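You operate a simulated robot arm through the tools that you are given. There is no shell and no other tool. Be economical: measure what you need, move in short steps, check, and stop when the job is done.

You run a simulated robot arm. Do the job below in one go: nothing can be reset, and whatever is moved stays where it is left.

Task
Swap the old plugs in the long block for the two on the plug card.
Fine: each old plug goes back to its row in the holder; each new one is pressed home in the hole with its row's letter.

Only the result counts: the job must be done as asked and must still hold three seconds after the hand-in. Knocking over, shifting, dropping, spilling or breaking anything else fails it.

Robot
A 7-joint arm with a two-finger parallel gripper, fixed in place. Base frame: the origin is at the foot of the arm, x ahead of it, y to its left, z up; the work surface is at about z = 0. Lengths are in m, angles in rad, forces in N, time in s.
With the tool pointing down near the work surface it reaches from about 0.22 to 0.58 m from the base axis. Its first joint turns from -1.152 to 1.152 rad. Payload 2.5 kg.
The TCP is the grasp point between the finger pads, 0.023 m short of the fingertips. In the tool frame z runs along the fingers and y along their closing line. Largest opening 0.094 m; finger width 0.038, thickness 0.01; the body of the gripper, 0.054 by 0.096 m, starts 0.039 m behind the TCP.
Orientation is that of the tool frame in the base frame, as [roll, pitch, yaw] about the fixed x, y, z axes, in that order (R = Rz(yaw) Ry(pitch) Rx(roll)). With the fingers straight down and closing along the base's y, the tool's x points along the base's -x, its y along +y and its z along -z.

Tools
- The arm moves only by the tool drive_tool. Its argument "steps" is a list of rows, each a list of 7 numbers: the shift along the tool's x, y, z in m, then the turn, a rotation vector about the tool's x, y, z in degrees, then the opening in per cent of the stroke, from 0 (shut) to 100 (fully open). In form: [[tx, ty, tz, wx, wy, wz, grip], ...]. A call has 1 to 20 rows; each row shifts and turns the commanded pose from where the row before left it, along the tool's axes as they then stand. Each row takes 0.2 s and may step no farther than 0.05 m and 0.15 rad from the row before; otherwise, or with a gripper value out of range, the whole call is refused. Where a pose cannot be reached the arm comes as near as it can. A force on the tool above 40 N (or 10 N above the force at the start of the call, whichever is more), or a blocked arm, ends the call early, and 0.2 s more pass. Each finger travels about 0.108 m/s and halts on what it meets, pressing with about 44 N; the grip force reading is that of the motor and also rises with nothing between the fingers. The clock runs only during rows and for 0.2 s after the last one: add rows that do not move to give the fingers time. The reply holds the time, the measured pose of the TCP, the force on the tool along the base axes, the opening and the grip force, in the units named above and with some noise.
- Cameras (640 x 400 px; columns grow to the right, rows downward): "scene" is fixed at [0.1111, -0.3976, 0.5599]; the picture's right is [0.90, -0.43, 0.00], its down [-0.18, -0.38, -0.91] and it looks along [0.39, 0.82, -0.42] (base axes); focal length 326 px, centre (320, 200). "wrist" rides on the gripper at [-0.039, 0, -0.044] in the tool frame; the picture's right is [0.00, -1.00, 0.00], its down [0.97, 0.00, -0.24] and it looks along [0.24, 0.00, 0.97] (tool axes); focal length 218 px, centre (320, 200). There is no depth. A picture from a camera that has moved, and an enlarged one, comes with that camera's place and axes in the base frame and with its lens.
- camera(camera): a new picture of that camera. The clock stands still meanwhile.
- inspect(camera, box): a new picture of the part [left, top, right, bottom] of that camera's present view, enlarged. The clock stands still meanwhile.
- close_job(): hands the job in; it is judged then, once.

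Work in short steps. Places have to be worked out from the pictures, the camera data and where the tool is seen: move nearer, look again, correct. Check each grasp and each placing, and mend what went wrong. You have 120 turns and 68 pictures in all, those below and enlarged ones among them. Open the gripper and draw the arm clear of the work before you hand the job in, unless the task says otherwise; then end with one line.

The tools are called after "Call:" as name(argument=value, ...) on one line, values as JSON. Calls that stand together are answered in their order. drive_tool: Moves the arm, as the interface text tells. Its arguments: {"type":"object","properties":{"steps":{"type":"array","items":{"type":"array","items":{"type":"number"}}}},"required":["steps"]} The other tools are called the same way: camera (camera) takes a picture; inspect (camera, box) takes an enlarged picture of a part of a camera's view; close_job () hands the job in.

At the start:

```text
clock: 0.0
eef_pos: [0.2653, 0.3354, 0.3296]
tool_rot: [-3.141, -0.001, 3.141]
ft_force: [-0.3, 0.6, 0.2]
gripper_width: 0.0939
grasp_force: 0.0
```

scene: 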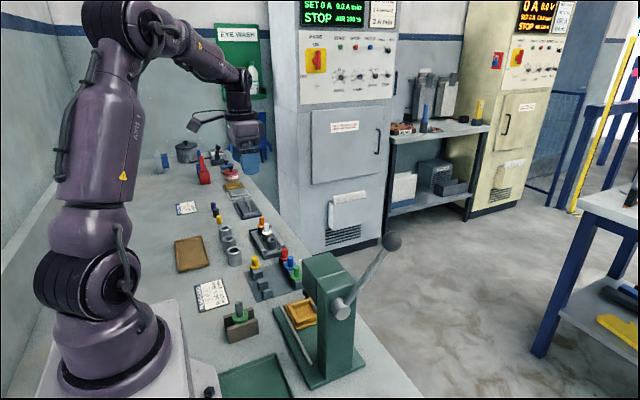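
wrist: 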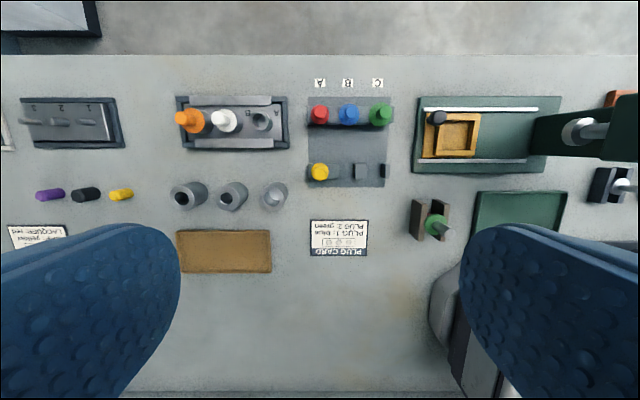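

The wrist view shows a block with holes, a holder and a card; I enlarge these to read them.

Call:
inspect(camera="wrist", box=[290, 60, 410, 270])

Call:
inspect(camera="wrist", box=[160, 80, 320, 220])

Call:
inspect(camera="scene", box=[160, 190, 340, 340])

```text
1.90 times, centred on (350, 165) of wrist
camera zoom: at [0.3052, 0.3351, 0.3747], right [0.0, -1.0, 0.0], down [-0.97, 0.0, 0.24], along [-0.24, 0.0, -0.97], focal length 416 px, centre (263, 267)
```

zoom: 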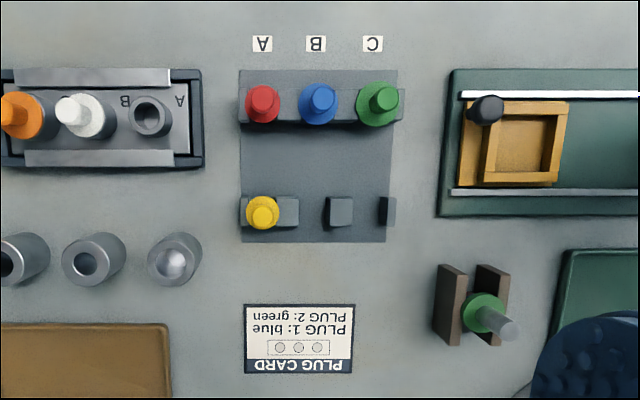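

```text
2.86 times, centred on (240, 150) of wrist
camera zoom: at [0.3052, 0.3351, 0.3747], right [0.0, -1.0, 0.0], down [-0.97, 0.0, 0.24], along [-0.24, 0.0, -0.97], focal length 624 px, centre (549, 343)
```

zoom: 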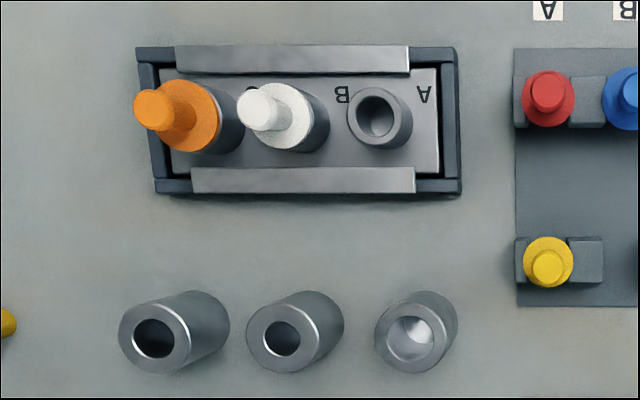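

```text
2.67 times, centred on (250, 265) of scene
camera zoom: at [0.1111, -0.3976, 0.5599], right [0.9, -0.43, 0.0], down [-0.18, -0.38, -0.91], along [0.39, 0.82, -0.42], focal length 869 px, centre (507, 27)
```

zoom: 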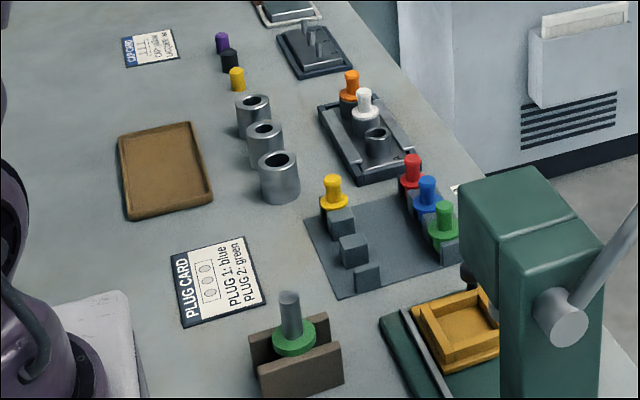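

The card names blue and green (rows B and C); the block seems to hold white (B) and orange (C). I move nearer to view the block.

Call:
drive_tool(steps=[[-0.02, 0.025, 0, 0, 0, 0, 100], [-0.02, 0.03, 0, 0, 0, 0, 100], [-0.02, 0.03, 0.02, 0, 0, 0, 100], [0, 0.0, 0.04, 0, 0, 0, 100], [0, 0, 0.03, 0, 0, 0, 100], [0, 0, 0, 0, 0, 0, 100]])

Call:
camera(camera="wrist")

```text
clock: 1.4
eef_pos: [0.3269, 0.4211, 0.2401]
tool_rot: [3.141, -0.001, -3.142]
ft_force: [-0.2, -0.4, 0.2]
gripper_width: 0.0941
grasp_force: 0.0
```

```text
62 pictures are left
camera wrist: at [0.3658, 0.4211, 0.2852], right [0.0, -1.0, 0.0], down [-0.97, 0.0, 0.24], along [-0.24, 0.0, -0.97], focal length 218 px, centre (320, 200)
```

wrist: 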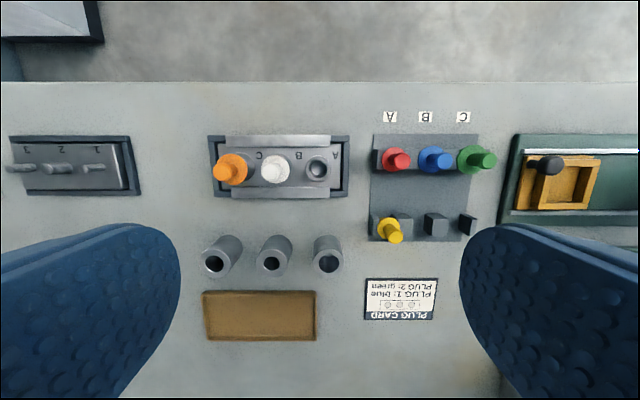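

Call:
inspect(camera="wrist", box=[200, 120, 360, 220])

Call:
inspect(camera="wrist", box=[355, 100, 515, 250])

```text
4.00 times, centred on (280, 170) of wrist
camera zoom: at [0.3658, 0.4211, 0.2852], right [0.0, -1.0, 0.0], down [-0.97, 0.0, 0.24], along [-0.24, 0.0, -0.97], focal length 873 px, centre (480, 320)
```

zoom: 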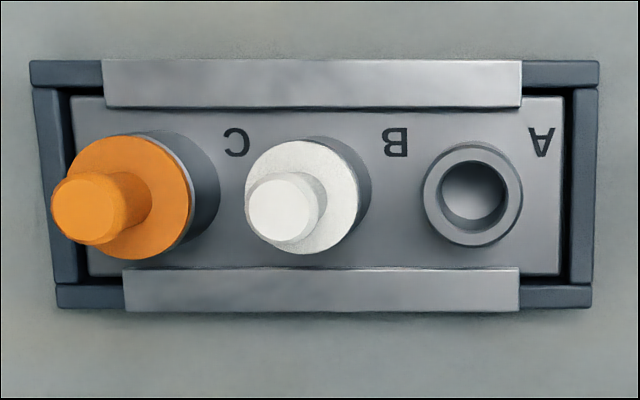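

```text
2.67 times, centred on (435, 175) of wrist
camera zoom: at [0.3658, 0.4211, 0.2852], right [0.0, -1.0, 0.0], down [-0.97, 0.0, 0.24], along [-0.24, 0.0, -0.97], focal length 582 px, centre (13, 267)
```

zoom: 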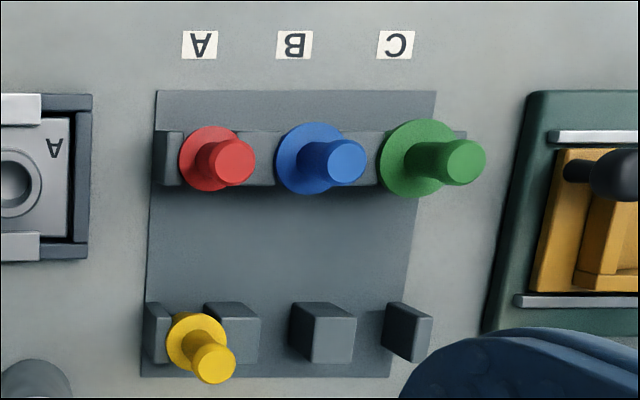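

I place the block's bosses near x=0.34 with A y≈0.423, B ≈0.471, C ≈0.519 (C is far out, r≈0.62). Next I view the holder from straight above.

Call:
drive_tool(steps=[[0, -0.045, 0, 0, 0, 0, 100], [0.01, -0.045, 0, 0, 0, 0, 100], [0.017, -0.041, 0.0, 0, 0, 0, 100], [0, 0, 0.04, 0, 0, 0, 100], [0, 0, 0, 0, 0, 0, 100]])

Call:
inspect(camera="wrist", box=[220, 60, 420, 300])

Call:
inspect(camera="scene", box=[240, 210, 310, 310])

```text
clock: 2.6
eef_pos: [0.3011, 0.2883, 0.1978]
tool_rot: [3.141, -0.001, -3.141]
ft_force: [-0.3, -0.1, 0.5]
gripper_width: 0.0939
grasp_force: 0.1
```

```text
1.67 times, centred on (320, 180) of wrist
camera zoom: at [0.3394, 0.2893, 0.2435], right [0.0, -1.0, 0.0], down [-0.97, 0.0, 0.24], along [-0.24, 0.0, -0.97], focal length 364 px, centre (320, 233)
```

zoom: 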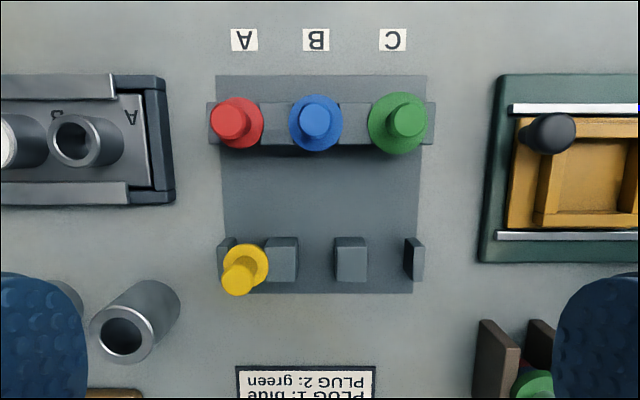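

```text
4.00 times, centred on (275, 260) of scene
camera zoom: at [0.1111, -0.3976, 0.5599], right [0.9, -0.43, 0.0], down [-0.18, -0.38, -0.91], along [0.39, 0.82, -0.42], focal length 1304 px, centre (500, -40)
```

zoom: 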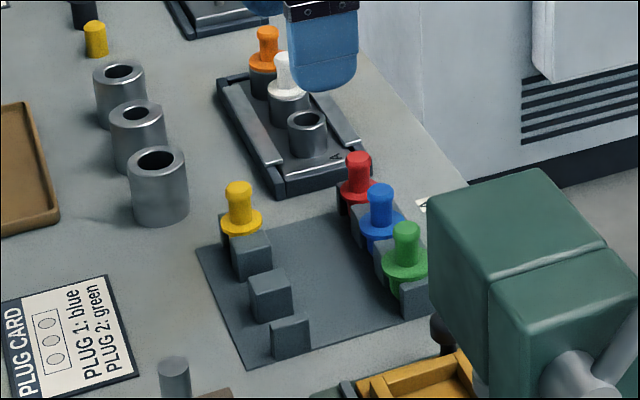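

I enlarge the near comb of the holder to get the gap positions.

Call:
inspect(camera="wrist", box=[255, 190, 395, 245])

Call:
inspect(camera="wrist", box=[245, 100, 395, 165])

```text
4.57 times, centred on (325, 218) of wrist
camera zoom: at [0.3394, 0.2893, 0.2435], right [0.0, -1.0, 0.0], down [-0.97, 0.0, 0.24], along [-0.24, 0.0, -0.97], focal length 998 px, centre (297, 120)
```

zoom: 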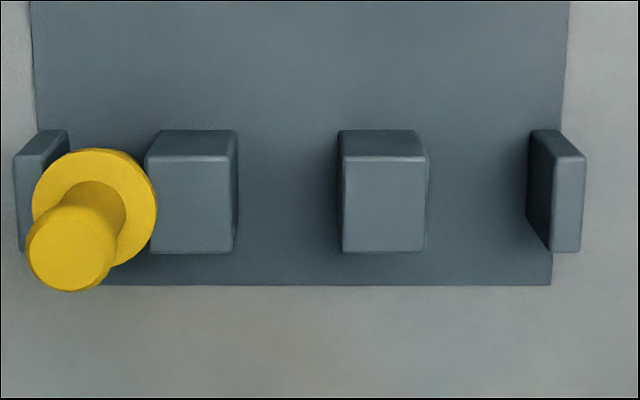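

```text
4.27 times, centred on (320, 132) of wrist
camera zoom: at [0.3394, 0.2893, 0.2435], right [0.0, -1.0, 0.0], down [-0.97, 0.0, 0.24], along [-0.24, 0.0, -0.97], focal length 931 px, centre (320, 488)
```

zoom: 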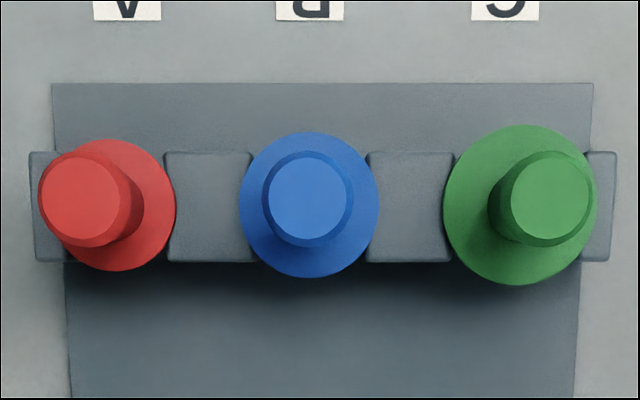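

Holder: gaps in the near comb at x≈0.266 (B y≈0.291, C y≈0.245), new plugs at x≈0.350 (blue y≈0.292, green y≈0.2455), post tops ≈0.029. I turn the tool 90° so that it closes along base x.

Call:
drive_tool(steps=[[0, 0, 0, 0, 0, -7.5, 100], [0, 0, 0, 0, 0, -7.5, 100], [0, 0, 0, 0, 0, -7.5, 100], [0, 0, 0, 0, 0, -7.5, 100], [0, 0, 0, 0, 0, -7.5, 100], [0, 0, 0, 0, 0, -7.5, 100], [0, 0, 0, 0, 0, -7.5, 100], [0, 0, 0, 0, 0, -7.5, 100], [0, 0, 0, 0, 0, -7.5, 100], [0, 0, 0, 0, 0, -7.5, 100], [0, 0, 0, 0, 0, -7.5, 100], [0, 0, 0, 0, 0, -7.5, 100], [0, 0, 0, 0, 0, 0, 100]])

```text
clock: 5.4
eef_pos: [0.3003, 0.2872, 0.2016]
tool_rot: [-3.141, 0.0, -1.569]
ft_force: [0.0, -0.6, 0.4]
gripper_width: 0.0937
grasp_force: 0.0
```

Turn done as planned. Now I move above the white plug (B) and check the view before going down.

Call:
drive_tool(steps=[[-0.045, -0.01, 0, 0, 0, 0, 60], [-0.045, -0.01, 0, 0, 0, 0, 60], [-0.045, -0.01, 0, 0, 0, 0, 60], [-0.048, -0.01, 0, 0, 0, 0, 60], [0, 0, 0.04, 0, 0, 0, 60], [0, 0, 0.03, 0, 0, 0, 60], [0, 0, 0, 0, 0, 0, 60]])

Call:
camera(camera="wrist")

Call:
inspect(camera="scene", box=[200, 150, 320, 270])

```text
clock: 7.0
eef_pos: [0.3394, 0.4718, 0.1304]
tool_rot: [3.14, 0.001, -1.57]
ft_force: [-0.3, -0.5, -0.3]
gripper_width: 0.0564
grasp_force: 0.1
```

```text
55 pictures are left
camera wrist: at [0.3387, 0.5105, 0.1743], right [1.0, 0.0, 0.0], down [0.0, -0.97, 0.24], along [0.0, -0.24, -0.97], focal length 218 px, centre (320, 200)
```

wrist: 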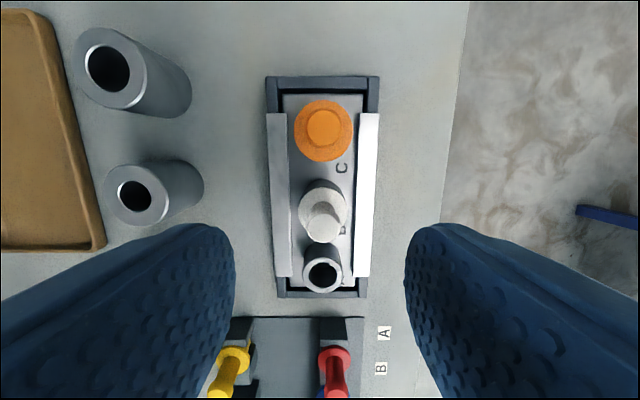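

```text
3.33 times, centred on (260, 210) of scene
camera zoom: at [0.1111, -0.3976, 0.5599], right [0.9, -0.43, 0.0], down [-0.18, -0.38, -0.91], along [0.39, 0.82, -0.42], focal length 1086 px, centre (520, 167)
```

zoom: 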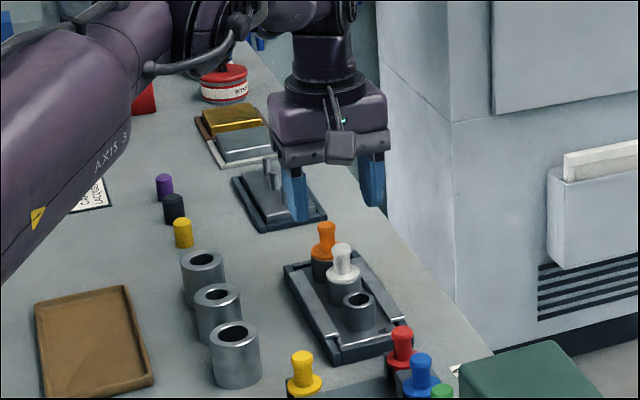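

White plug located at about (0.3405, 0.470). I go down over it with moderate opening, straddling the knob.

Call:
drive_tool(steps=[[0.002, -0.001, 0.02, 0, 0, 0, 50], [0, 0, 0.02, 0, 0, 0, 50], [0, 0, 0.014, 0, 0, 0, 50], [0, 0, 0.012, 0, 0, 0, 50], [0, 0, 0, 0, 0, 0, 50]])

Call:
camera(camera="wrist")

Call:
inspect(camera="scene", box=[220, 180, 300, 240])

```text
clock: 8.2
eef_pos: [0.3383, 0.4684, 0.0632]
tool_rot: [-3.14, 0.0, -1.571]
ft_force: [-0.7, 0.6, 0.1]
gripper_width: 0.0472
grasp_force: 0.0
```

```text
53 pictures are left
camera wrist: at [0.3395, 0.5093, 0.1086], right [1.0, 0.0, 0.0], down [0.0, -0.97, 0.24], along [0.0, -0.24, -0.97], focal length 218 px, centre (320, 200)
```

wrist: 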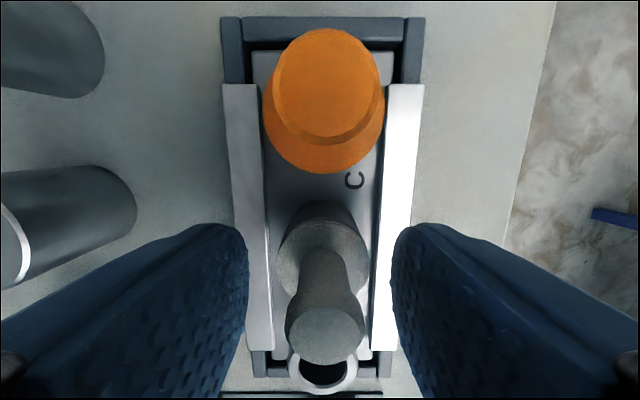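

```text
6.67 times, centred on (260, 210) of scene
camera zoom: at [0.1111, -0.3976, 0.5599], right [0.9, -0.43, 0.0], down [-0.18, -0.38, -0.91], along [0.39, 0.82, -0.42], focal length 2173 px, centre (720, 133)
```

zoom: 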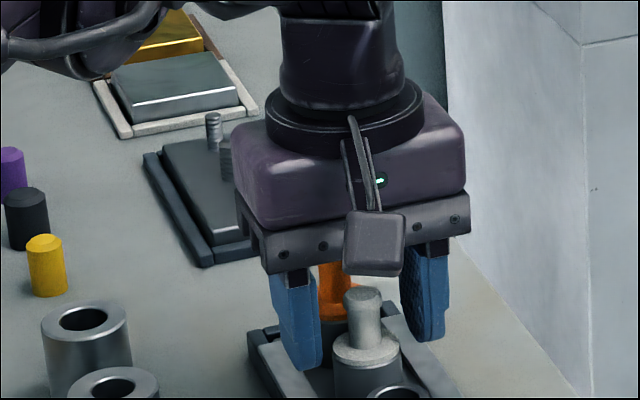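

Fingertips are about level with the flange top (≈0.040), so I raise 4 mm, close on the knob, and read the grip.

Call:
drive_tool(steps=[[-0.0005, -0.0015, -0.0045, 0, 0, 0, 50], [0, 0, 0, 0, 0, 0, 30], [0, 0, 0, 0, 0, 0, 10], [0, 0, 0, 0, 0, 0, 0], [0, 0, 0, 0, 0, 0, 0]])

```text
clock: 9.4
eef_pos: [0.3412, 0.4713, 0.0685]
tool_rot: [3.141, 0.0, -1.57]
ft_force: [-2.6, -0.9, 0.9]
gripper_width: 0.0147
grasp_force: 43.9
```

Gripped (width 14.7 mm). Now I lift straight up slowly.

Call:
drive_tool(steps=[[0, 0, -0.01, 0, 0, 0, 0], [0, 0, -0.01, 0, 0, 0, 0], [0, 0, -0.02, 0, 0, 0, 0], [0, 0, -0.03, 0, 0, 0, 0], [0, 0, -0.01, 0, 0, 0, 0]])

Call:
inspect(camera="scene", box=[210, 140, 310, 240])

```text
clock: 10.6
eef_pos: [0.3409, 0.47, 0.1482]
tool_rot: [3.141, 0.0, -1.572]
ft_force: [1.0, -0.2, -0.2]
gripper_width: 0.0149
grasp_force: 43.6
```

```text
4.00 times, centred on (260, 190) of scene
camera zoom: at [0.1111, -0.3976, 0.5599], right [0.9, -0.43, 0.0], down [-0.18, -0.38, -0.91], along [0.39, 0.82, -0.42], focal length 1304 px, centre (560, 240)
```

zoom: 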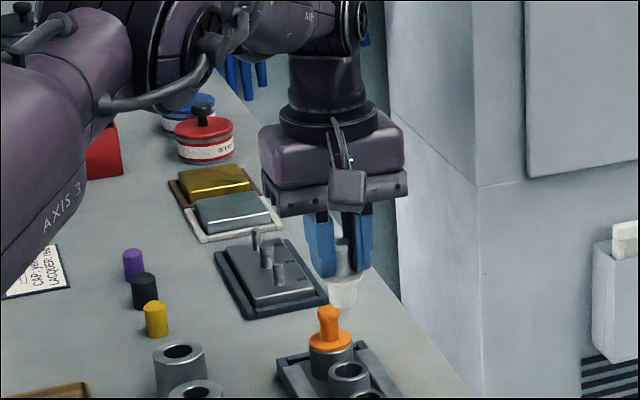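

White plug is out. I carry it over row B's near gap at (0.266, 0.291), staying high.

Call:
drive_tool(steps=[[0.03, 0.01, -0.02, 0, 0, 0, 0], [0.04, 0.016, 0, 0, 0, 0, 0], [0.04, 0.016, 0, 0, 0, 0, 0], [0.04, 0.016, 0, 0, 0, 0, 0], [0.029, 0.0165, 0.0, 0, 0, 0, 0], [0, 0, 0.03, 0, 0, 0, 0], [0, 0, 0.02, 0, 0, 0, 0], [0, 0, 0, 0, 0, 0, 0]])

Call:
camera(camera="wrist")

Call:
inspect(camera="scene", box=[220, 200, 320, 310])

```text
clock: 12.4
eef_pos: [0.2657, 0.2926, 0.12]
tool_rot: [3.141, 0.0, -1.573]
ft_force: [0.7, 0.2, -0.9]
gripper_width: 0.0147
grasp_force: 44.1
```

```text
50 pictures are left
camera wrist: at [0.266, 0.3309, 0.1644], right [1.0, 0.0, 0.0], down [0.0, -0.97, 0.24], along [0.0, -0.24, -0.97], focal length 218 px, centre (320, 200)
```

wrist: 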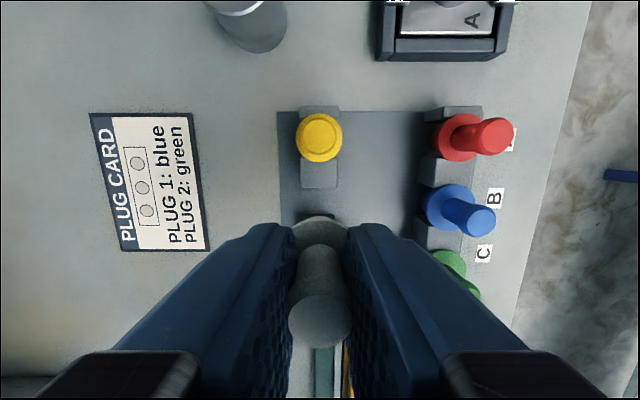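

```text
3.64 times, centred on (270, 255) of scene
camera zoom: at [0.1111, -0.3976, 0.5599], right [0.9, -0.43, 0.0], down [-0.18, -0.38, -0.91], along [0.39, 0.82, -0.42], focal length 1185 px, centre (502, 0)
```

zoom: 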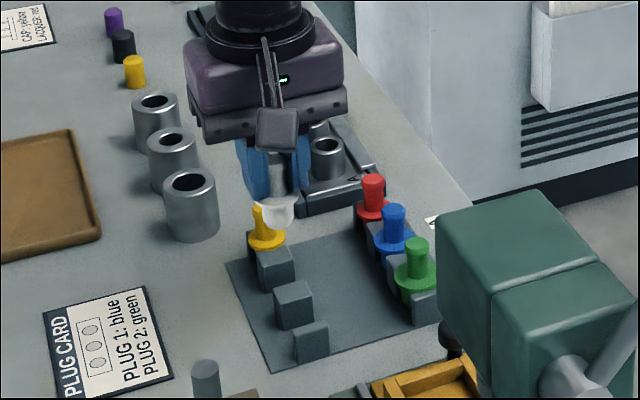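

Yellow confirms the comb line x≈0.266 and row A y≈0.334. I shift 2 mm to −y and lower most of the way, then look.

Call:
drive_tool(steps=[[0.002, -0.0005, 0.0, 0, 0, 0, 0], [0, 0, 0.02, 0, 0, 0, 0], [0, 0, 0.01, 0, 0, 0, 0], [0, 0, 0.0, 0, 0, 0, 0]])

Call:
inspect(camera="scene", box=[230, 230, 310, 310])

Call:
inspect(camera="wrist", box=[260, 160, 400, 260])

```text
clock: 13.4
eef_pos: [0.2673, 0.2889, 0.0881]
tool_rot: [-3.141, 0.0, -1.57]
ft_force: [0.1, 0.0, -0.5]
gripper_width: 0.0149
grasp_force: 43.9
```

```text
5.00 times, centred on (270, 270) of scene
camera zoom: at [0.1111, -0.3976, 0.5599], right [0.9, -0.43, 0.0], down [-0.18, -0.38, -0.91], along [0.39, 0.82, -0.42], focal length 1630 px, centre (570, -150)
```

zoom: 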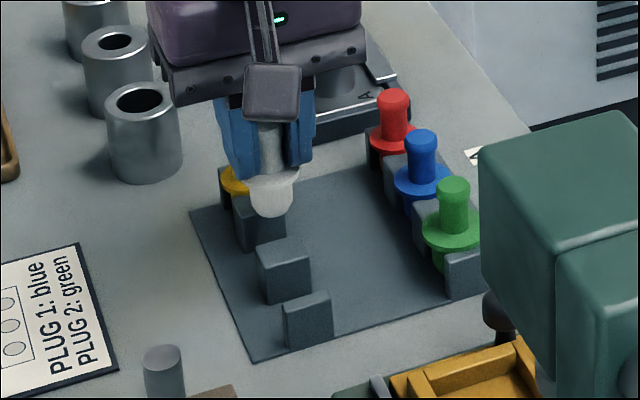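

```text
4.00 times, centred on (330, 210) of wrist
camera zoom: at [0.2675, 0.3283, 0.1335], right [1.0, 0.0, 0.0], down [0.0, -0.97, 0.24], along [0.0, -0.24, -0.97], focal length 873 px, centre (280, 160)
```

zoom: 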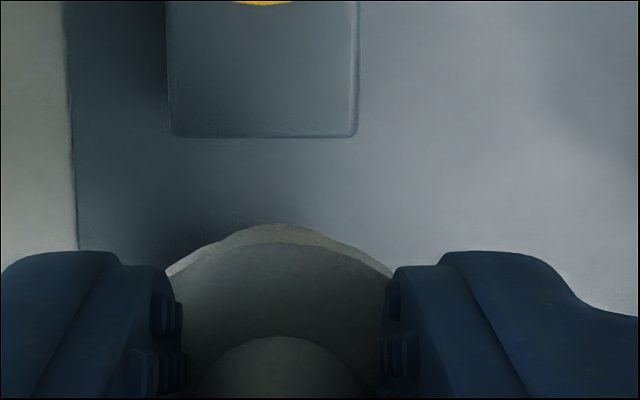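

Post 2's edge measures y≈0.304, so I nudge +1.5 mm in y and lower to just above seating.

Call:
drive_tool(steps=[[-0.0015, 0.001, 0.006, 0, 0, 0, 0], [0, 0, 0.006, 0, 0, 0, 0], [0, 0, 0.005, 0, 0, 0, 0], [0, 0, 0.0, 0, 0, 0, 0]])

Call:
inspect(camera="scene", box=[240, 240, 300, 300])

```text
clock: 14.4
eef_pos: [0.2672, 0.2901, 0.0723]
tool_rot: [-3.14, 0.0, -1.573]
ft_force: [-0.3, 0.3, 0.2]
gripper_width: 0.0144
grasp_force: 43.8
```

```text
6.67 times, centred on (270, 270) of scene
camera zoom: at [0.1111, -0.3976, 0.5599], right [0.9, -0.43, 0.0], down [-0.18, -0.38, -0.91], along [0.39, 0.82, -0.42], focal length 2173 px, centre (653, -267)
```

zoom: 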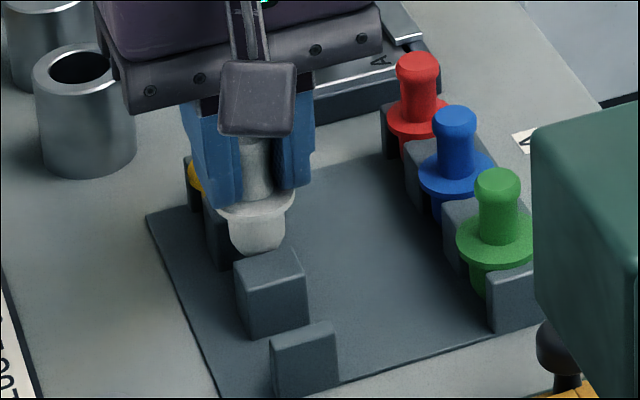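

No contact and the stem is in the gap. I lower in small steps until the flange meets the posts.

Call:
drive_tool(steps=[[0, 0, 0.002, 0, 0, 0, 0], [0, 0, 0.002, 0, 0, 0, 0], [0, 0, 0.001, 0, 0, 0, 0], [0, 0, 0, 0, 0, 0, 0]])

Call:
inspect(camera="scene", box=[240, 240, 300, 300])

```text
clock: 15.4
eef_pos: [0.2674, 0.2896, 0.0655]
tool_rot: [-3.141, 0.0, -1.571]
ft_force: [-0.4, 1.8, -0.2]
gripper_width: 0.0147
grasp_force: 43.7
```

```text
6.67 times, centred on (270, 270) of scene
camera zoom: at [0.1111, -0.3976, 0.5599], right [0.9, -0.43, 0.0], down [-0.18, -0.38, -0.91], along [0.39, 0.82, -0.42], focal length 2173 px, centre (653, -267)
```

zoom: 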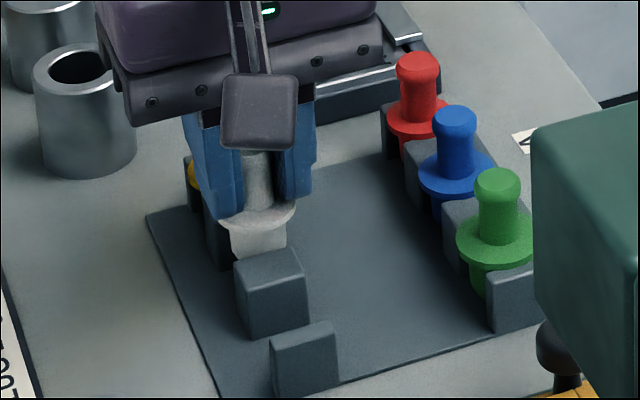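

Still no contact; continue down by small steps.

Call:
drive_tool(steps=[[0, 0, 0.0015, 0, 0, 0, 0], [0, 0, 0.0015, 0, 0, 0, 0], [0, 0, 0, 0, 0, 0, 0]])

```text
clock: 16.2
eef_pos: [0.265, 0.2911, 0.0639]
tool_rot: [3.14, -0.001, -1.572]
ft_force: [0.0, 1.4, 0.8]
gripper_width: 0.0147
grasp_force: 44.1
```

Call:
drive_tool(steps=[[0, 0, 0.0015, 0, 0, 0, 0], [0, 0, 0.0015, 0, 0, 0, 0], [0, 0, 0, 0, 0, 0, 0]])

Call:
inspect(camera="scene", box=[240, 240, 300, 300])

```text
clock: 17.0
eef_pos: [0.2654, 0.29, 0.0606]
tool_rot: [3.14, 0.0, -1.571]
ft_force: [0.1, 0.7, -0.2]
gripper_width: 0.0147
grasp_force: 44.5
```

```text
6.67 times, centred on (270, 270) of scene
camera zoom: at [0.1111, -0.3976, 0.5599], right [0.9, -0.43, 0.0], down [-0.18, -0.38, -0.91], along [0.39, 0.82, -0.42], focal length 2173 px, centre (653, -267)
```

zoom: 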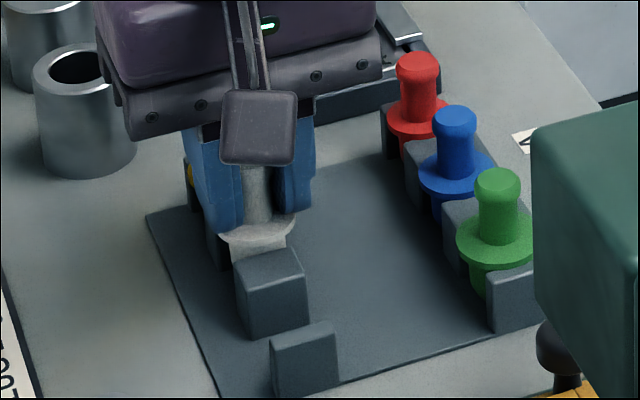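

Flange still slightly above the posts; keep lowering gently.

Call:
drive_tool(steps=[[0, 0, 0.0015, 0, 0, 0, 0], [0, 0, 0.0015, 0, 0, 0, 0], [0, 0, 0, 0, 0, 0, 0]])

```text
clock: 17.8
eef_pos: [0.2668, 0.2908, 0.0578]
tool_rot: [3.141, -0.002, -1.572]
ft_force: [0.4, 1.3, 0.6]
gripper_width: 0.0146
grasp_force: 43.7
```

Call:
drive_tool(steps=[[0, 0, 0.0015, 0, 0, 0, 0], [0, 0, 0.001, 0, 0, 0, 0], [0, 0, 0, 0, 0, 0, 0]])

Call:
inspect(camera="scene", box=[240, 240, 300, 300])

```text
clock: 18.6
eef_pos: [0.266, 0.2907, 0.0544]
tool_rot: [-3.141, 0.0, -1.571]
ft_force: [-0.4, 1.5, -0.2]
gripper_width: 0.0147
grasp_force: 44.0
```

```text
6.67 times, centred on (270, 270) of scene
camera zoom: at [0.1111, -0.3976, 0.5599], right [0.9, -0.43, 0.0], down [-0.18, -0.38, -0.91], along [0.39, 0.82, -0.42], focal length 2173 px, centre (653, -267)
```

zoom: 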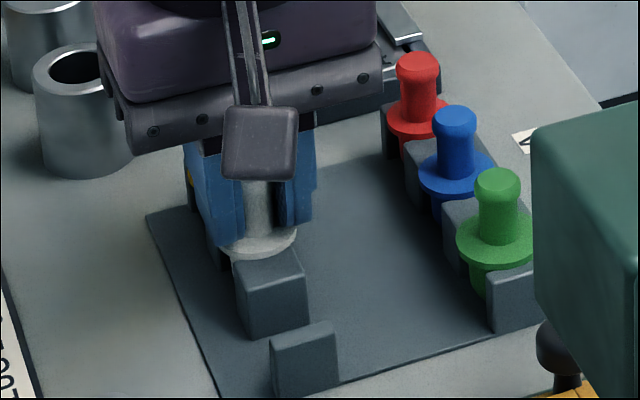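

Nearly there; two more small steps.

Call:
drive_tool(steps=[[0, 0, 0.001, 0, 0, 0, 0], [0, 0, 0.001, 0, 0, 0, 0], [0, 0, 0.001, 0, 0, 0, 0], [0, 0, 0, 0, 0, 0, 0]])

Call:
inspect(camera="scene", box=[240, 240, 300, 300])

```text
clock: 19.4
eef_pos: [0.2656, 0.2906, 0.0529]
tool_rot: [-3.141, -0.001, -1.571]
ft_force: [-1.3, -1.5, 7.6]
gripper_width: 0.0148
grasp_force: 43.8
stopped in row 4: the force on the tool passed its limit (the readings are from after the stop); the commanded pose is now the measured one
```

```text
6.67 times, centred on (270, 270) of scene
camera zoom: at [0.1111, -0.3976, 0.5599], right [0.9, -0.43, 0.0], down [-0.18, -0.38, -0.91], along [0.39, 0.82, -0.42], focal length 2173 px, centre (653, -267)
```

zoom: 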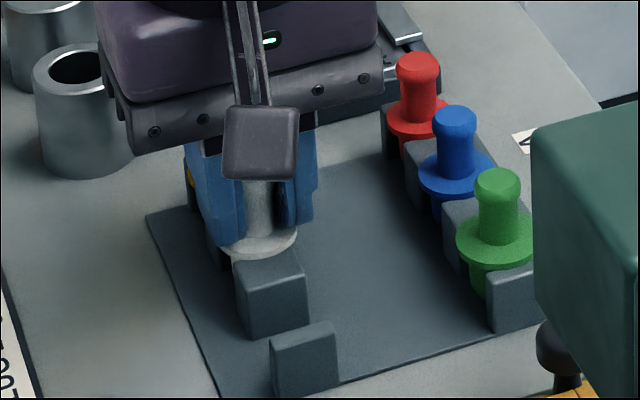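

Contact felt (force limit) at TCP z≈0.053. I open a little to release and rise, then look.

Call:
drive_tool(steps=[[0, 0, -0.0003, 0, 0, 0, 10], [0, 0, 0, 0, 0, 0, 30], [0, 0, 0, 0, 0, 0, 45], [0, 0, -0.02, 0, 0, 0, 45], [0, 0, -0.03, 0, 0, 0, 45], [0, 0, -0.03, 0, 0, 0, 45], [0, 0, 0, 0, 0, 0, 45]])

Call:
inspect(camera="scene", box=[240, 230, 310, 300])

Call:
camera(camera="wrist")

```text
clock: 21.0
eef_pos: [0.2669, 0.2891, 0.1349]
tool_rot: [3.142, 0.0, -1.57]
ft_force: [-0.4, -0.3, -0.8]
gripper_width: 0.0422
grasp_force: 0.0
```

```text
5.71 times, centred on (275, 265) of scene
camera zoom: at [0.1111, -0.3976, 0.5599], right [0.9, -0.43, 0.0], down [-0.18, -0.38, -0.91], along [0.39, 0.82, -0.42], focal length 1862 px, centre (577, -171)
```

zoom: 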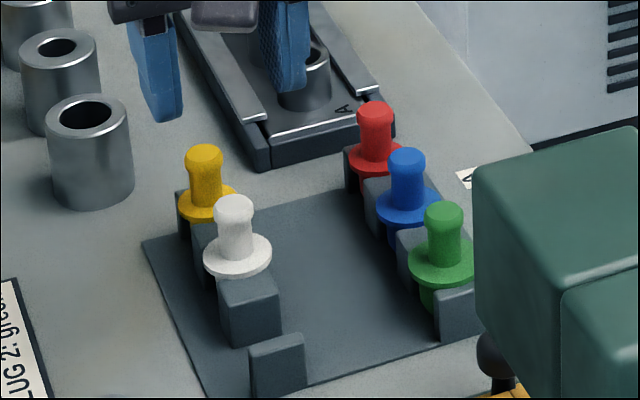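

```text
40 pictures are left
camera wrist: at [0.2677, 0.3292, 0.1799], right [1.0, 0.0, 0.0], down [0.0, -0.97, 0.24], along [0.0, -0.24, -0.97], focal length 218 px, centre (320, 200)
```

wrist: 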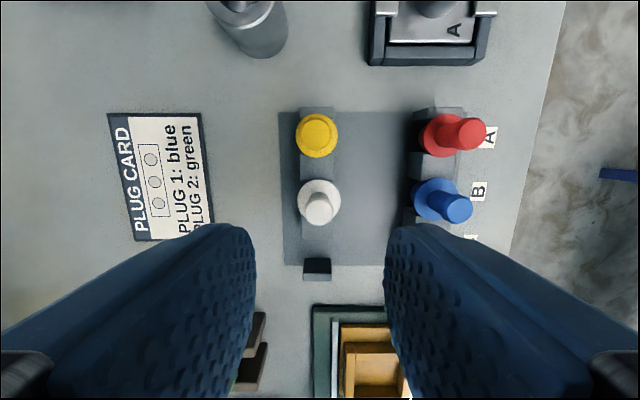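

White is seated exactly like the yellow one. Now I move toward the orange plug (C), testing the reach at a safe height.

Call:
drive_tool(steps=[[0, 0, -0.01, 0, 0, 0, 50], [-0.04, -0.015, 0, 0, 0, 0, 50], [-0.045, -0.015, 0, 0, 0, 0, 50], [-0.045, -0.015, 0, 0, 0, 0, 50], [-0.045, -0.015, 0, 0, 0, 0, 50], [-0.035, -0.0135, 0, 0, 0, 0, 50], [-0.02, 0, 0, 0, 0, 0, 50], [0, 0, 0, 0, 0, 0, 50]])

```text
clock: 22.8
eef_pos: [0.3347, 0.4996, 0.144]
tool_rot: [3.141, -0.001, -1.57]
ft_force: [0.2, -0.8, 0.1]
gripper_width: 0.047
grasp_force: 0.0
out of reach, approached as far as the arm can: row 6, 7
```

Straight down stops at r≈0.60, so I tilt the tool 21° (fingers pointing outward in +y), which keeps the closing line along x.

Call:
drive_tool(steps=[[0.01, 0, 0, 0, 0, 0, 50], [0, 0, 0, 0, -7, 0, 50], [0, 0, 0, 0, -7, 0, 50], [0, 0, 0, 0, -7, 0, 50], [0, 0, 0, 0, 0, 0, 50]])

```text
clock: 24.0
eef_pos: [0.3343, 0.4914, 0.1431]
tool_rot: [-3.139, 0.366, -1.571]
ft_force: [-0.7, 0.1, 0.3]
gripper_width: 0.047
grasp_force: 0.1
```

Tilt is right. I move to above the orange plug and look.

Call:
drive_tool(steps=[[-0.0176, -0.006, 0.0, 0, 0, 0, 50], [0, 0, 0.0314, 0, 0, 0, 50], [0, 0, 0, 0, 0, 0, 50]])

Call:
camera(camera="wrist")

Call:
inspect(camera="scene", box=[210, 160, 310, 240])

```text
clock: 24.8
eef_pos: [0.339, 0.5169, 0.1192]
tool_rot: [-3.14, 0.365, -1.572]
ft_force: [-0.2, -0.3, 0.1]
gripper_width: 0.047
grasp_force: 0.0
```

```text
39 pictures are left
camera wrist: at [0.3396, 0.5397, 0.1759], right [1.0, 0.0, 0.0], down [0.0, -0.99, -0.12], along [0.0, 0.12, -0.99], focal length 218 px, centre (320, 200)
```

wrist: 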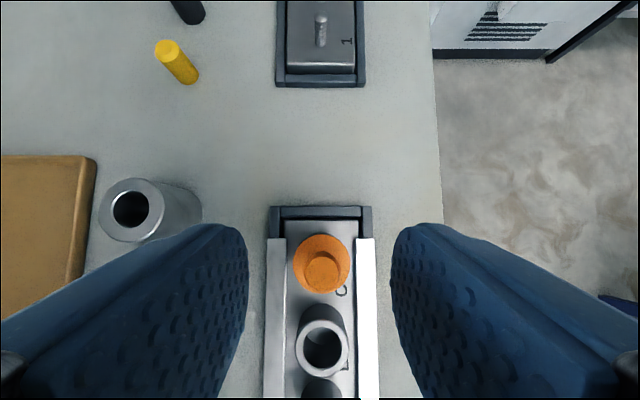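

```text
5.00 times, centred on (260, 200) of scene
camera zoom: at [0.1111, -0.3976, 0.5599], right [0.9, -0.43, 0.0], down [-0.18, -0.38, -0.91], along [0.39, 0.82, -0.42], focal length 1630 px, centre (620, 200)
```

zoom: 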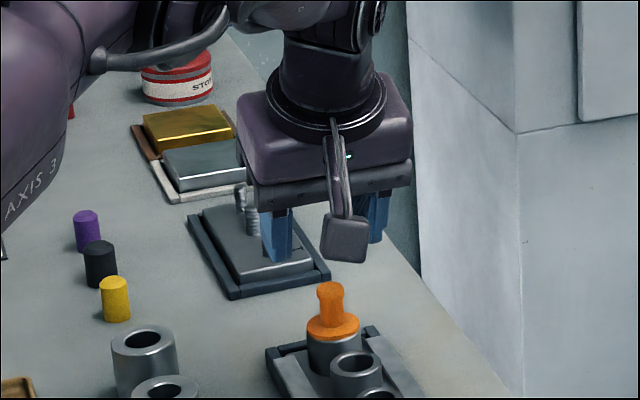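

Orange is at (0.3408, 0.5188), and boss tops are ≈0.040. I lower to TCP z≈0.0755, slightly behind so the pads are centred on the knob.

Call:
drive_tool(steps=[[0.009, -0.0015, 0.02, 0, 0, 0, 50], [0.0094, 0, 0.0197, 0, 0, 0, 50], [0, 0, 0, 0, 0, 0, 50]])

Call:
inspect(camera="scene", box=[220, 180, 300, 240])

```text
clock: 25.6
eef_pos: [0.3408, 0.5159, 0.0775]
tool_rot: [-3.139, 0.364, -1.57]
ft_force: [-0.2, -0.3, 0.3]
gripper_width: 0.0471
grasp_force: 0.0
```

```text
6.67 times, centred on (260, 210) of scene
camera zoom: at [0.1111, -0.3976, 0.5599], right [0.9, -0.43, 0.0], down [-0.18, -0.38, -0.91], along [0.39, 0.82, -0.42], focal length 2173 px, centre (720, 133)
```

zoom: 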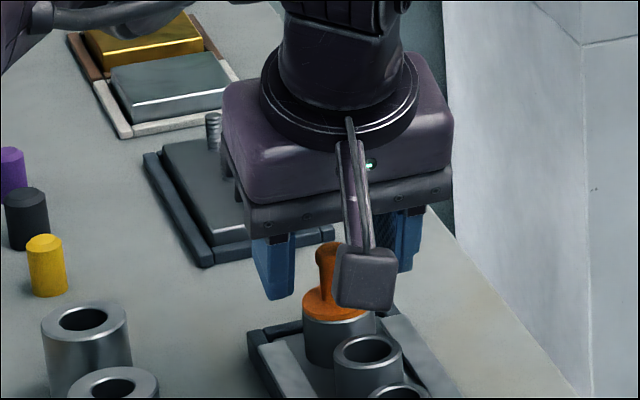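

Fingers straddle the orange knob clear of everything. Close and read.

Call:
drive_tool(steps=[[0.0007, 0, 0.0015, 0, 0, 0, 50], [0, 0, 0, 0, 0, 0, 25], [0, 0, 0, 0, 0, 0, 10], [0, 0, 0, 0, 0, 0, 0], [0, 0, 0, 0, 0, 0, 0]])

```text
clock: 26.8
eef_pos: [0.3402, 0.515, 0.0763]
tool_rot: [-3.14, 0.365, -1.571]
ft_force: [-1.6, -0.8, 1.3]
gripper_width: 0.0153
grasp_force: 44.3
```

Orange gripped (15.3 mm). Lift vertically in the tilted pose.

Call:
drive_tool(steps=[[-0.0036, 0, -0.0093, 0, 0, 0, 0], [-0.0072, 0, -0.0187, 0, 0, 0, 0], [-0.0072, 0, -0.0187, 0, 0, 0, 0], [-0.0072, 0, -0.0187, 0, 0, 0, 0], [0, 0, 0, 0, 0, 0, 0]])

Call:
inspect(camera="scene", box=[210, 150, 310, 240])

```text
clock: 28.0
eef_pos: [0.342, 0.5151, 0.1444]
tool_rot: [-3.139, 0.363, -1.571]
ft_force: [-0.2, -0.1, -0.6]
gripper_width: 0.015
grasp_force: 44.3
```

```text
4.44 times, centred on (260, 195) of scene
camera zoom: at [0.1111, -0.3976, 0.5599], right [0.9, -0.43, 0.0], down [-0.18, -0.38, -0.91], along [0.39, 0.82, -0.42], focal length 1448 px, centre (587, 222)
```

zoom: 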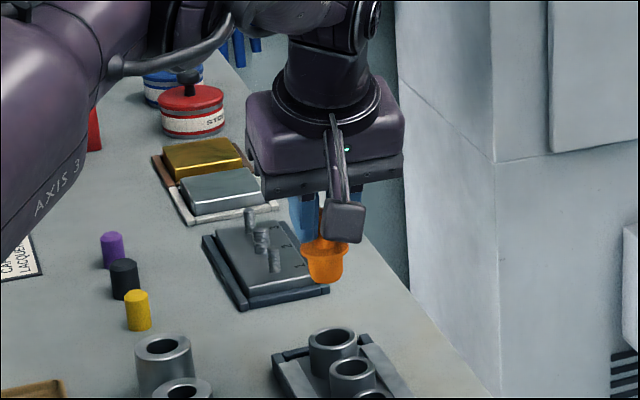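

Orange is out and upright. I carry it at constant height to row C's near gap.

Call:
drive_tool(steps=[[0.0426, 0.0127, -0.0163, 0, 0, 0, 0], [0.0426, 0.0127, -0.0163, 0, 0, 0, 0], [0.0426, 0.0127, -0.0163, 0, 0, 0, 0], [0.0426, 0.0127, -0.0163, 0, 0, 0, 0], [0.0426, 0.0127, -0.0163, 0, 0, 0, 0], [0.0426, 0.0127, -0.0163, 0, 0, 0, 0], [0, 0, 0, 0, 0, 0, 0]])

Call:
inspect(camera="scene", box=[220, 190, 340, 310])

```text
clock: 29.6
eef_pos: [0.2639, 0.241, 0.1455]
tool_rot: [-3.14, 0.364, -1.57]
ft_force: [0.3, 0.0, 1.1]
gripper_width: 0.0152
grasp_force: 43.6
```

```text
3.33 times, centred on (280, 250) of scene
camera zoom: at [0.1111, -0.3976, 0.5599], right [0.9, -0.43, 0.0], down [-0.18, -0.38, -0.91], along [0.39, 0.82, -0.42], focal length 1086 px, centre (453, 33)
```

zoom: 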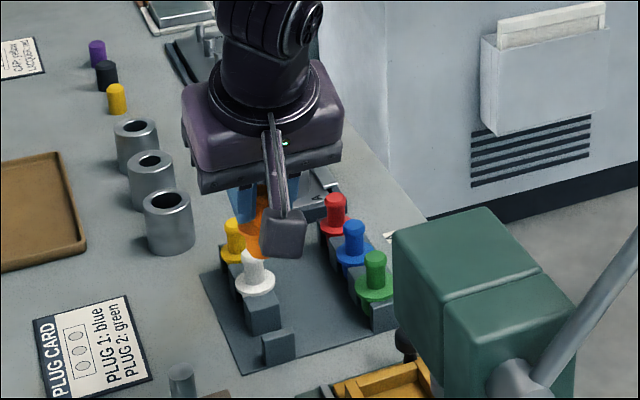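

Above the row C gap. I lower to about z=0.085 and check alignment with the wrist camera.

Call:
drive_tool(steps=[[0.0072, -0.001, 0.0187, 0, 0, 0, 0], [0.0072, 0, 0.0187, 0, 0, 0, 0], [0.0072, 0, 0.0187, 0, 0, 0, 0], [0, 0, 0, 0, 0, 0, 0]])

Call:
camera(camera="wrist")

Call:
inspect(camera="scene", box=[240, 230, 320, 310])

```text
clock: 30.6
eef_pos: [0.2663, 0.2419, 0.0856]
tool_rot: [-3.14, 0.364, -1.572]
ft_force: [-0.4, 0.0, 0.0]
gripper_width: 0.0151
grasp_force: 43.5
```

```text
34 pictures are left
camera wrist: at [0.2671, 0.2627, 0.1405], right [1.0, 0.0, 0.0], down [0.0, -0.99, -0.12], along [0.0, 0.12, -0.99], focal length 218 px, centre (320, 200)
```

wrist: 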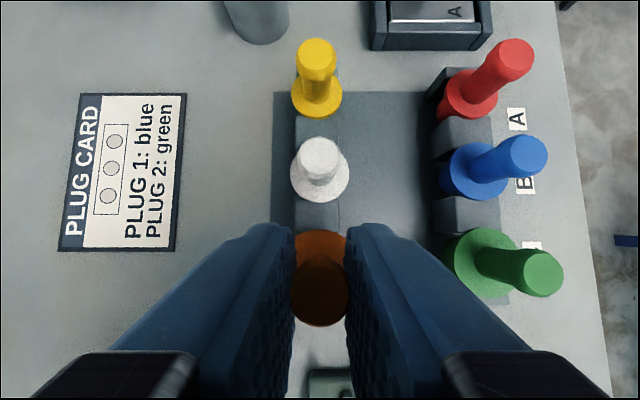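

```text
5.00 times, centred on (280, 270) of scene
camera zoom: at [0.1111, -0.3976, 0.5599], right [0.9, -0.43, 0.0], down [-0.18, -0.38, -0.91], along [0.39, 0.82, -0.42], focal length 1630 px, centre (520, -150)
```

zoom: 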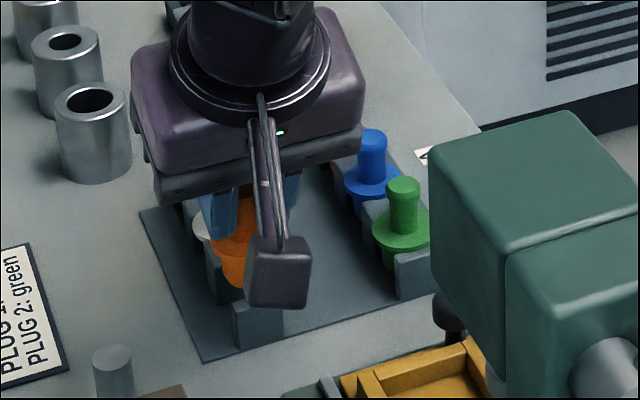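

Alignment agrees with the white plug's column. Continue lowering to just above seating, watching force.

Call:
drive_tool(steps=[[0.0025, 0, 0.0065, 0, 0, 0, 0], [0.0025, 0, 0.0065, 0, 0, 0, 0], [0.0018, 0, 0.0047, 0, 0, 0, 0], [0, 0, 0, 0, 0, 0, 0]])

Call:
inspect(camera="scene", box=[240, 240, 310, 310])

```text
clock: 31.6
eef_pos: [0.2655, 0.2416, 0.0655]
tool_rot: [-3.139, 0.364, -1.571]
ft_force: [0.6, 0.0, -0.4]
gripper_width: 0.0151
grasp_force: 44.2
```

```text
5.71 times, centred on (275, 275) of scene
camera zoom: at [0.1111, -0.3976, 0.5599], right [0.9, -0.43, 0.0], down [-0.18, -0.38, -0.91], along [0.39, 0.82, -0.42], focal length 1862 px, centre (577, -229)
```

zoom: 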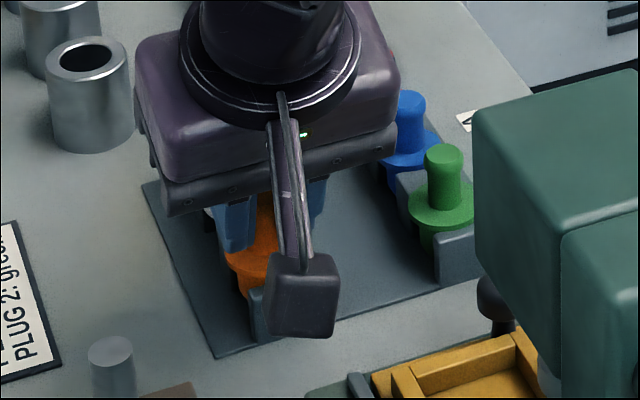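

Stem is going into the gap without contact. Small steps to seating.

Call:
drive_tool(steps=[[0.0005, 0, 0.0014, 0, 0, 0, 0], [0.0005, 0, 0.0014, 0, 0, 0, 0], [0, 0, 0, 0, 0, 0, 0]])

Call:
drive_tool(steps=[[0.0004, 0, 0.001, 0, 0, 0, 0], [0.0004, 0, 0.001, 0, 0, 0, 0], [0, 0, 0, 0, 0, 0, 0]])

```text
clock: 32.4
eef_pos: [0.2658, 0.2426, 0.0636]
tool_rot: [-3.141, 0.366, -1.571]
ft_force: [0.7, 0.0, -1.3]
gripper_width: 0.0152
grasp_force: 43.8
```

```text
clock: 33.2
eef_pos: [0.2674, 0.2425, 0.0616]
tool_rot: [-3.141, 0.367, -1.571]
ft_force: [-3.0, -1.8, 12.8]
gripper_width: 0.0154
grasp_force: 43.8
```

Contact at z≈0.0616, right where seating was expected. Release, rise vertically and look.

Call:
drive_tool(steps=[[0, 0, -0.0005, 0, 0, 0, 10], [0, 0, 0, 0, 0, 0, 30], [0, 0, 0, 0, 0, 0, 45], [-0.0072, 0, -0.0187, 0, 0, 0, 45], [-0.0107, 0, -0.028, 0, 0, 0, 45], [-0.0107, 0, -0.028, 0, 0, 0, 45], [0, 0, 0, 0, 0, 0, 45]])

Call:
inspect(camera="scene", box=[240, 230, 320, 310])

Call:
camera(camera="wrist")

```text
clock: 34.8
eef_pos: [0.2667, 0.2418, 0.1426]
tool_rot: [-3.141, 0.365, -1.571]
ft_force: [-1.3, 0.6, 0.3]
gripper_width: 0.0421
grasp_force: 0.0
```

```text
5.00 times, centred on (280, 270) of scene
camera zoom: at [0.1111, -0.3976, 0.5599], right [0.9, -0.43, 0.0], down [-0.18, -0.38, -0.91], along [0.39, 0.82, -0.42], focal length 1630 px, centre (520, -150)
```

zoom: 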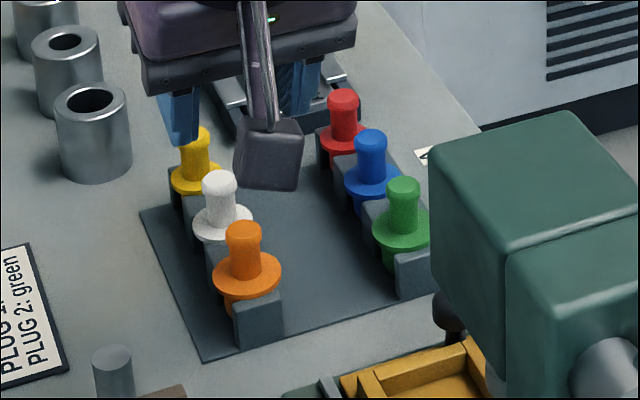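

```text
30 pictures are left
camera wrist: at [0.2674, 0.264, 0.1974], right [1.0, 0.0, 0.0], down [0.0, -0.99, -0.12], along [0.0, 0.12, -0.99], focal length 218 px, centre (320, 200)
```

wrist: 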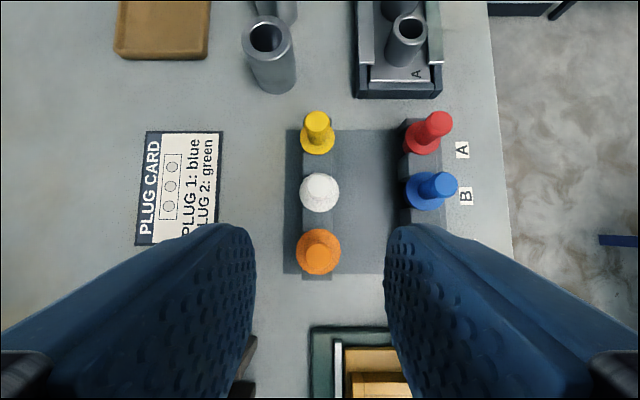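

Orange is seated. Next, green: move to x=0.350 at this height and look.

Call:
drive_tool(steps=[[0, -0.042, 0, 0, 0, 0, 50], [0, -0.042, 0, 0, 0, 0, 50], [0.0107, 0, 0.028, 0, 0, 0, 50], [0, 0, 0, 0, 0, 0, 50]])

Call:
camera(camera="wrist")

Call:
inspect(camera="scene", box=[250, 210, 350, 310])

```text
clock: 35.8
eef_pos: [0.3504, 0.2433, 0.1116]
tool_rot: [-3.139, 0.365, -1.57]
ft_force: [-0.2, 0.0, 0.0]
gripper_width: 0.0469
grasp_force: 0.2
```

```text
29 pictures are left
camera wrist: at [0.3513, 0.2652, 0.1672], right [1.0, 0.0, 0.0], down [0.0, -0.99, -0.12], along [0.0, 0.12, -0.99], focal length 218 px, centre (320, 200)
```

wrist: 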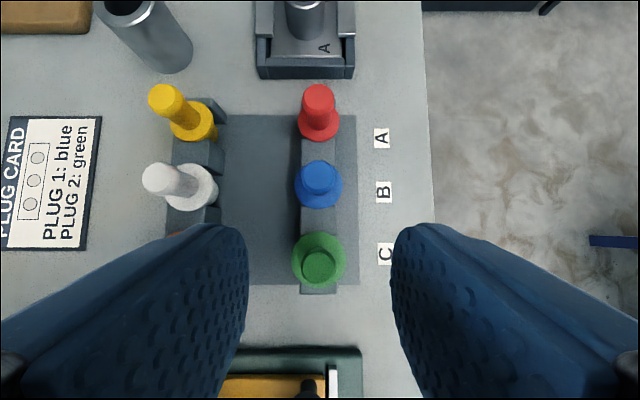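

```text
4.00 times, centred on (300, 260) of scene
camera zoom: at [0.1111, -0.3976, 0.5599], right [0.9, -0.43, 0.0], down [-0.18, -0.38, -0.91], along [0.39, 0.82, -0.42], focal length 1304 px, centre (400, -40)
```

zoom: 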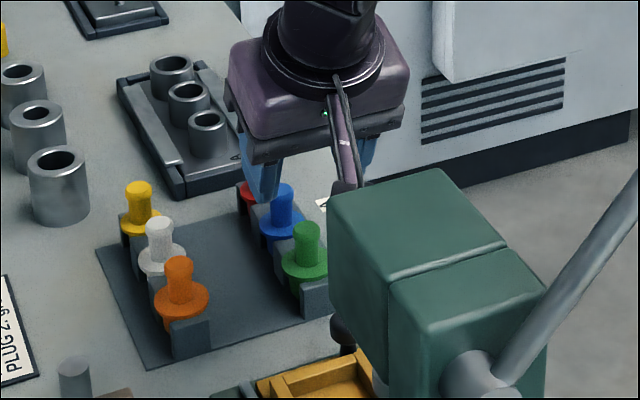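

The tool's stalk box would come too near the press head in this lean. I rise and turn the tilted tool 90° about the vertical so that it leans towards the base (−x) for grasping green.

Call:
drive_tool(steps=[[-0.0143, 0, -0.0374, 0, 0, 0, 40], [0, 0, 0, 2.69, 0, 7.0, 40], [0, 0, 0, 2.69, 0, 7.0, 40], [0, 0, 0, 2.69, 0, 7.0, 40], [0, 0, 0, 2.69, 0, 7.0, 40], [0, 0, 0, 2.69, 0, 7.0, 40], [0, 0, 0, 2.69, 0, 7.0, 40], [0, 0, 0, 2.69, 0, 7.0, 40], [0, 0, 0, 2.69, 0, 7.0, 40], [0, 0, 0, 2.69, 0, 7.0, 40], [0, 0, 0, 2.69, 0, 7.0, 40], [0, 0, 0, 2.69, 0, 7.0, 40], [0, 0, 0, 2.69, 0, 7.0, 40], [0, 0, 0, 0, 0, 0, 40]])

```text
clock: 38.8
eef_pos: [0.3496, 0.2423, 0.1504]
tool_rot: [-3.142, 0.369, 3.14]
ft_force: [0.1, -0.1, 0.5]
gripper_width: 0.0377
grasp_force: 0.1
```

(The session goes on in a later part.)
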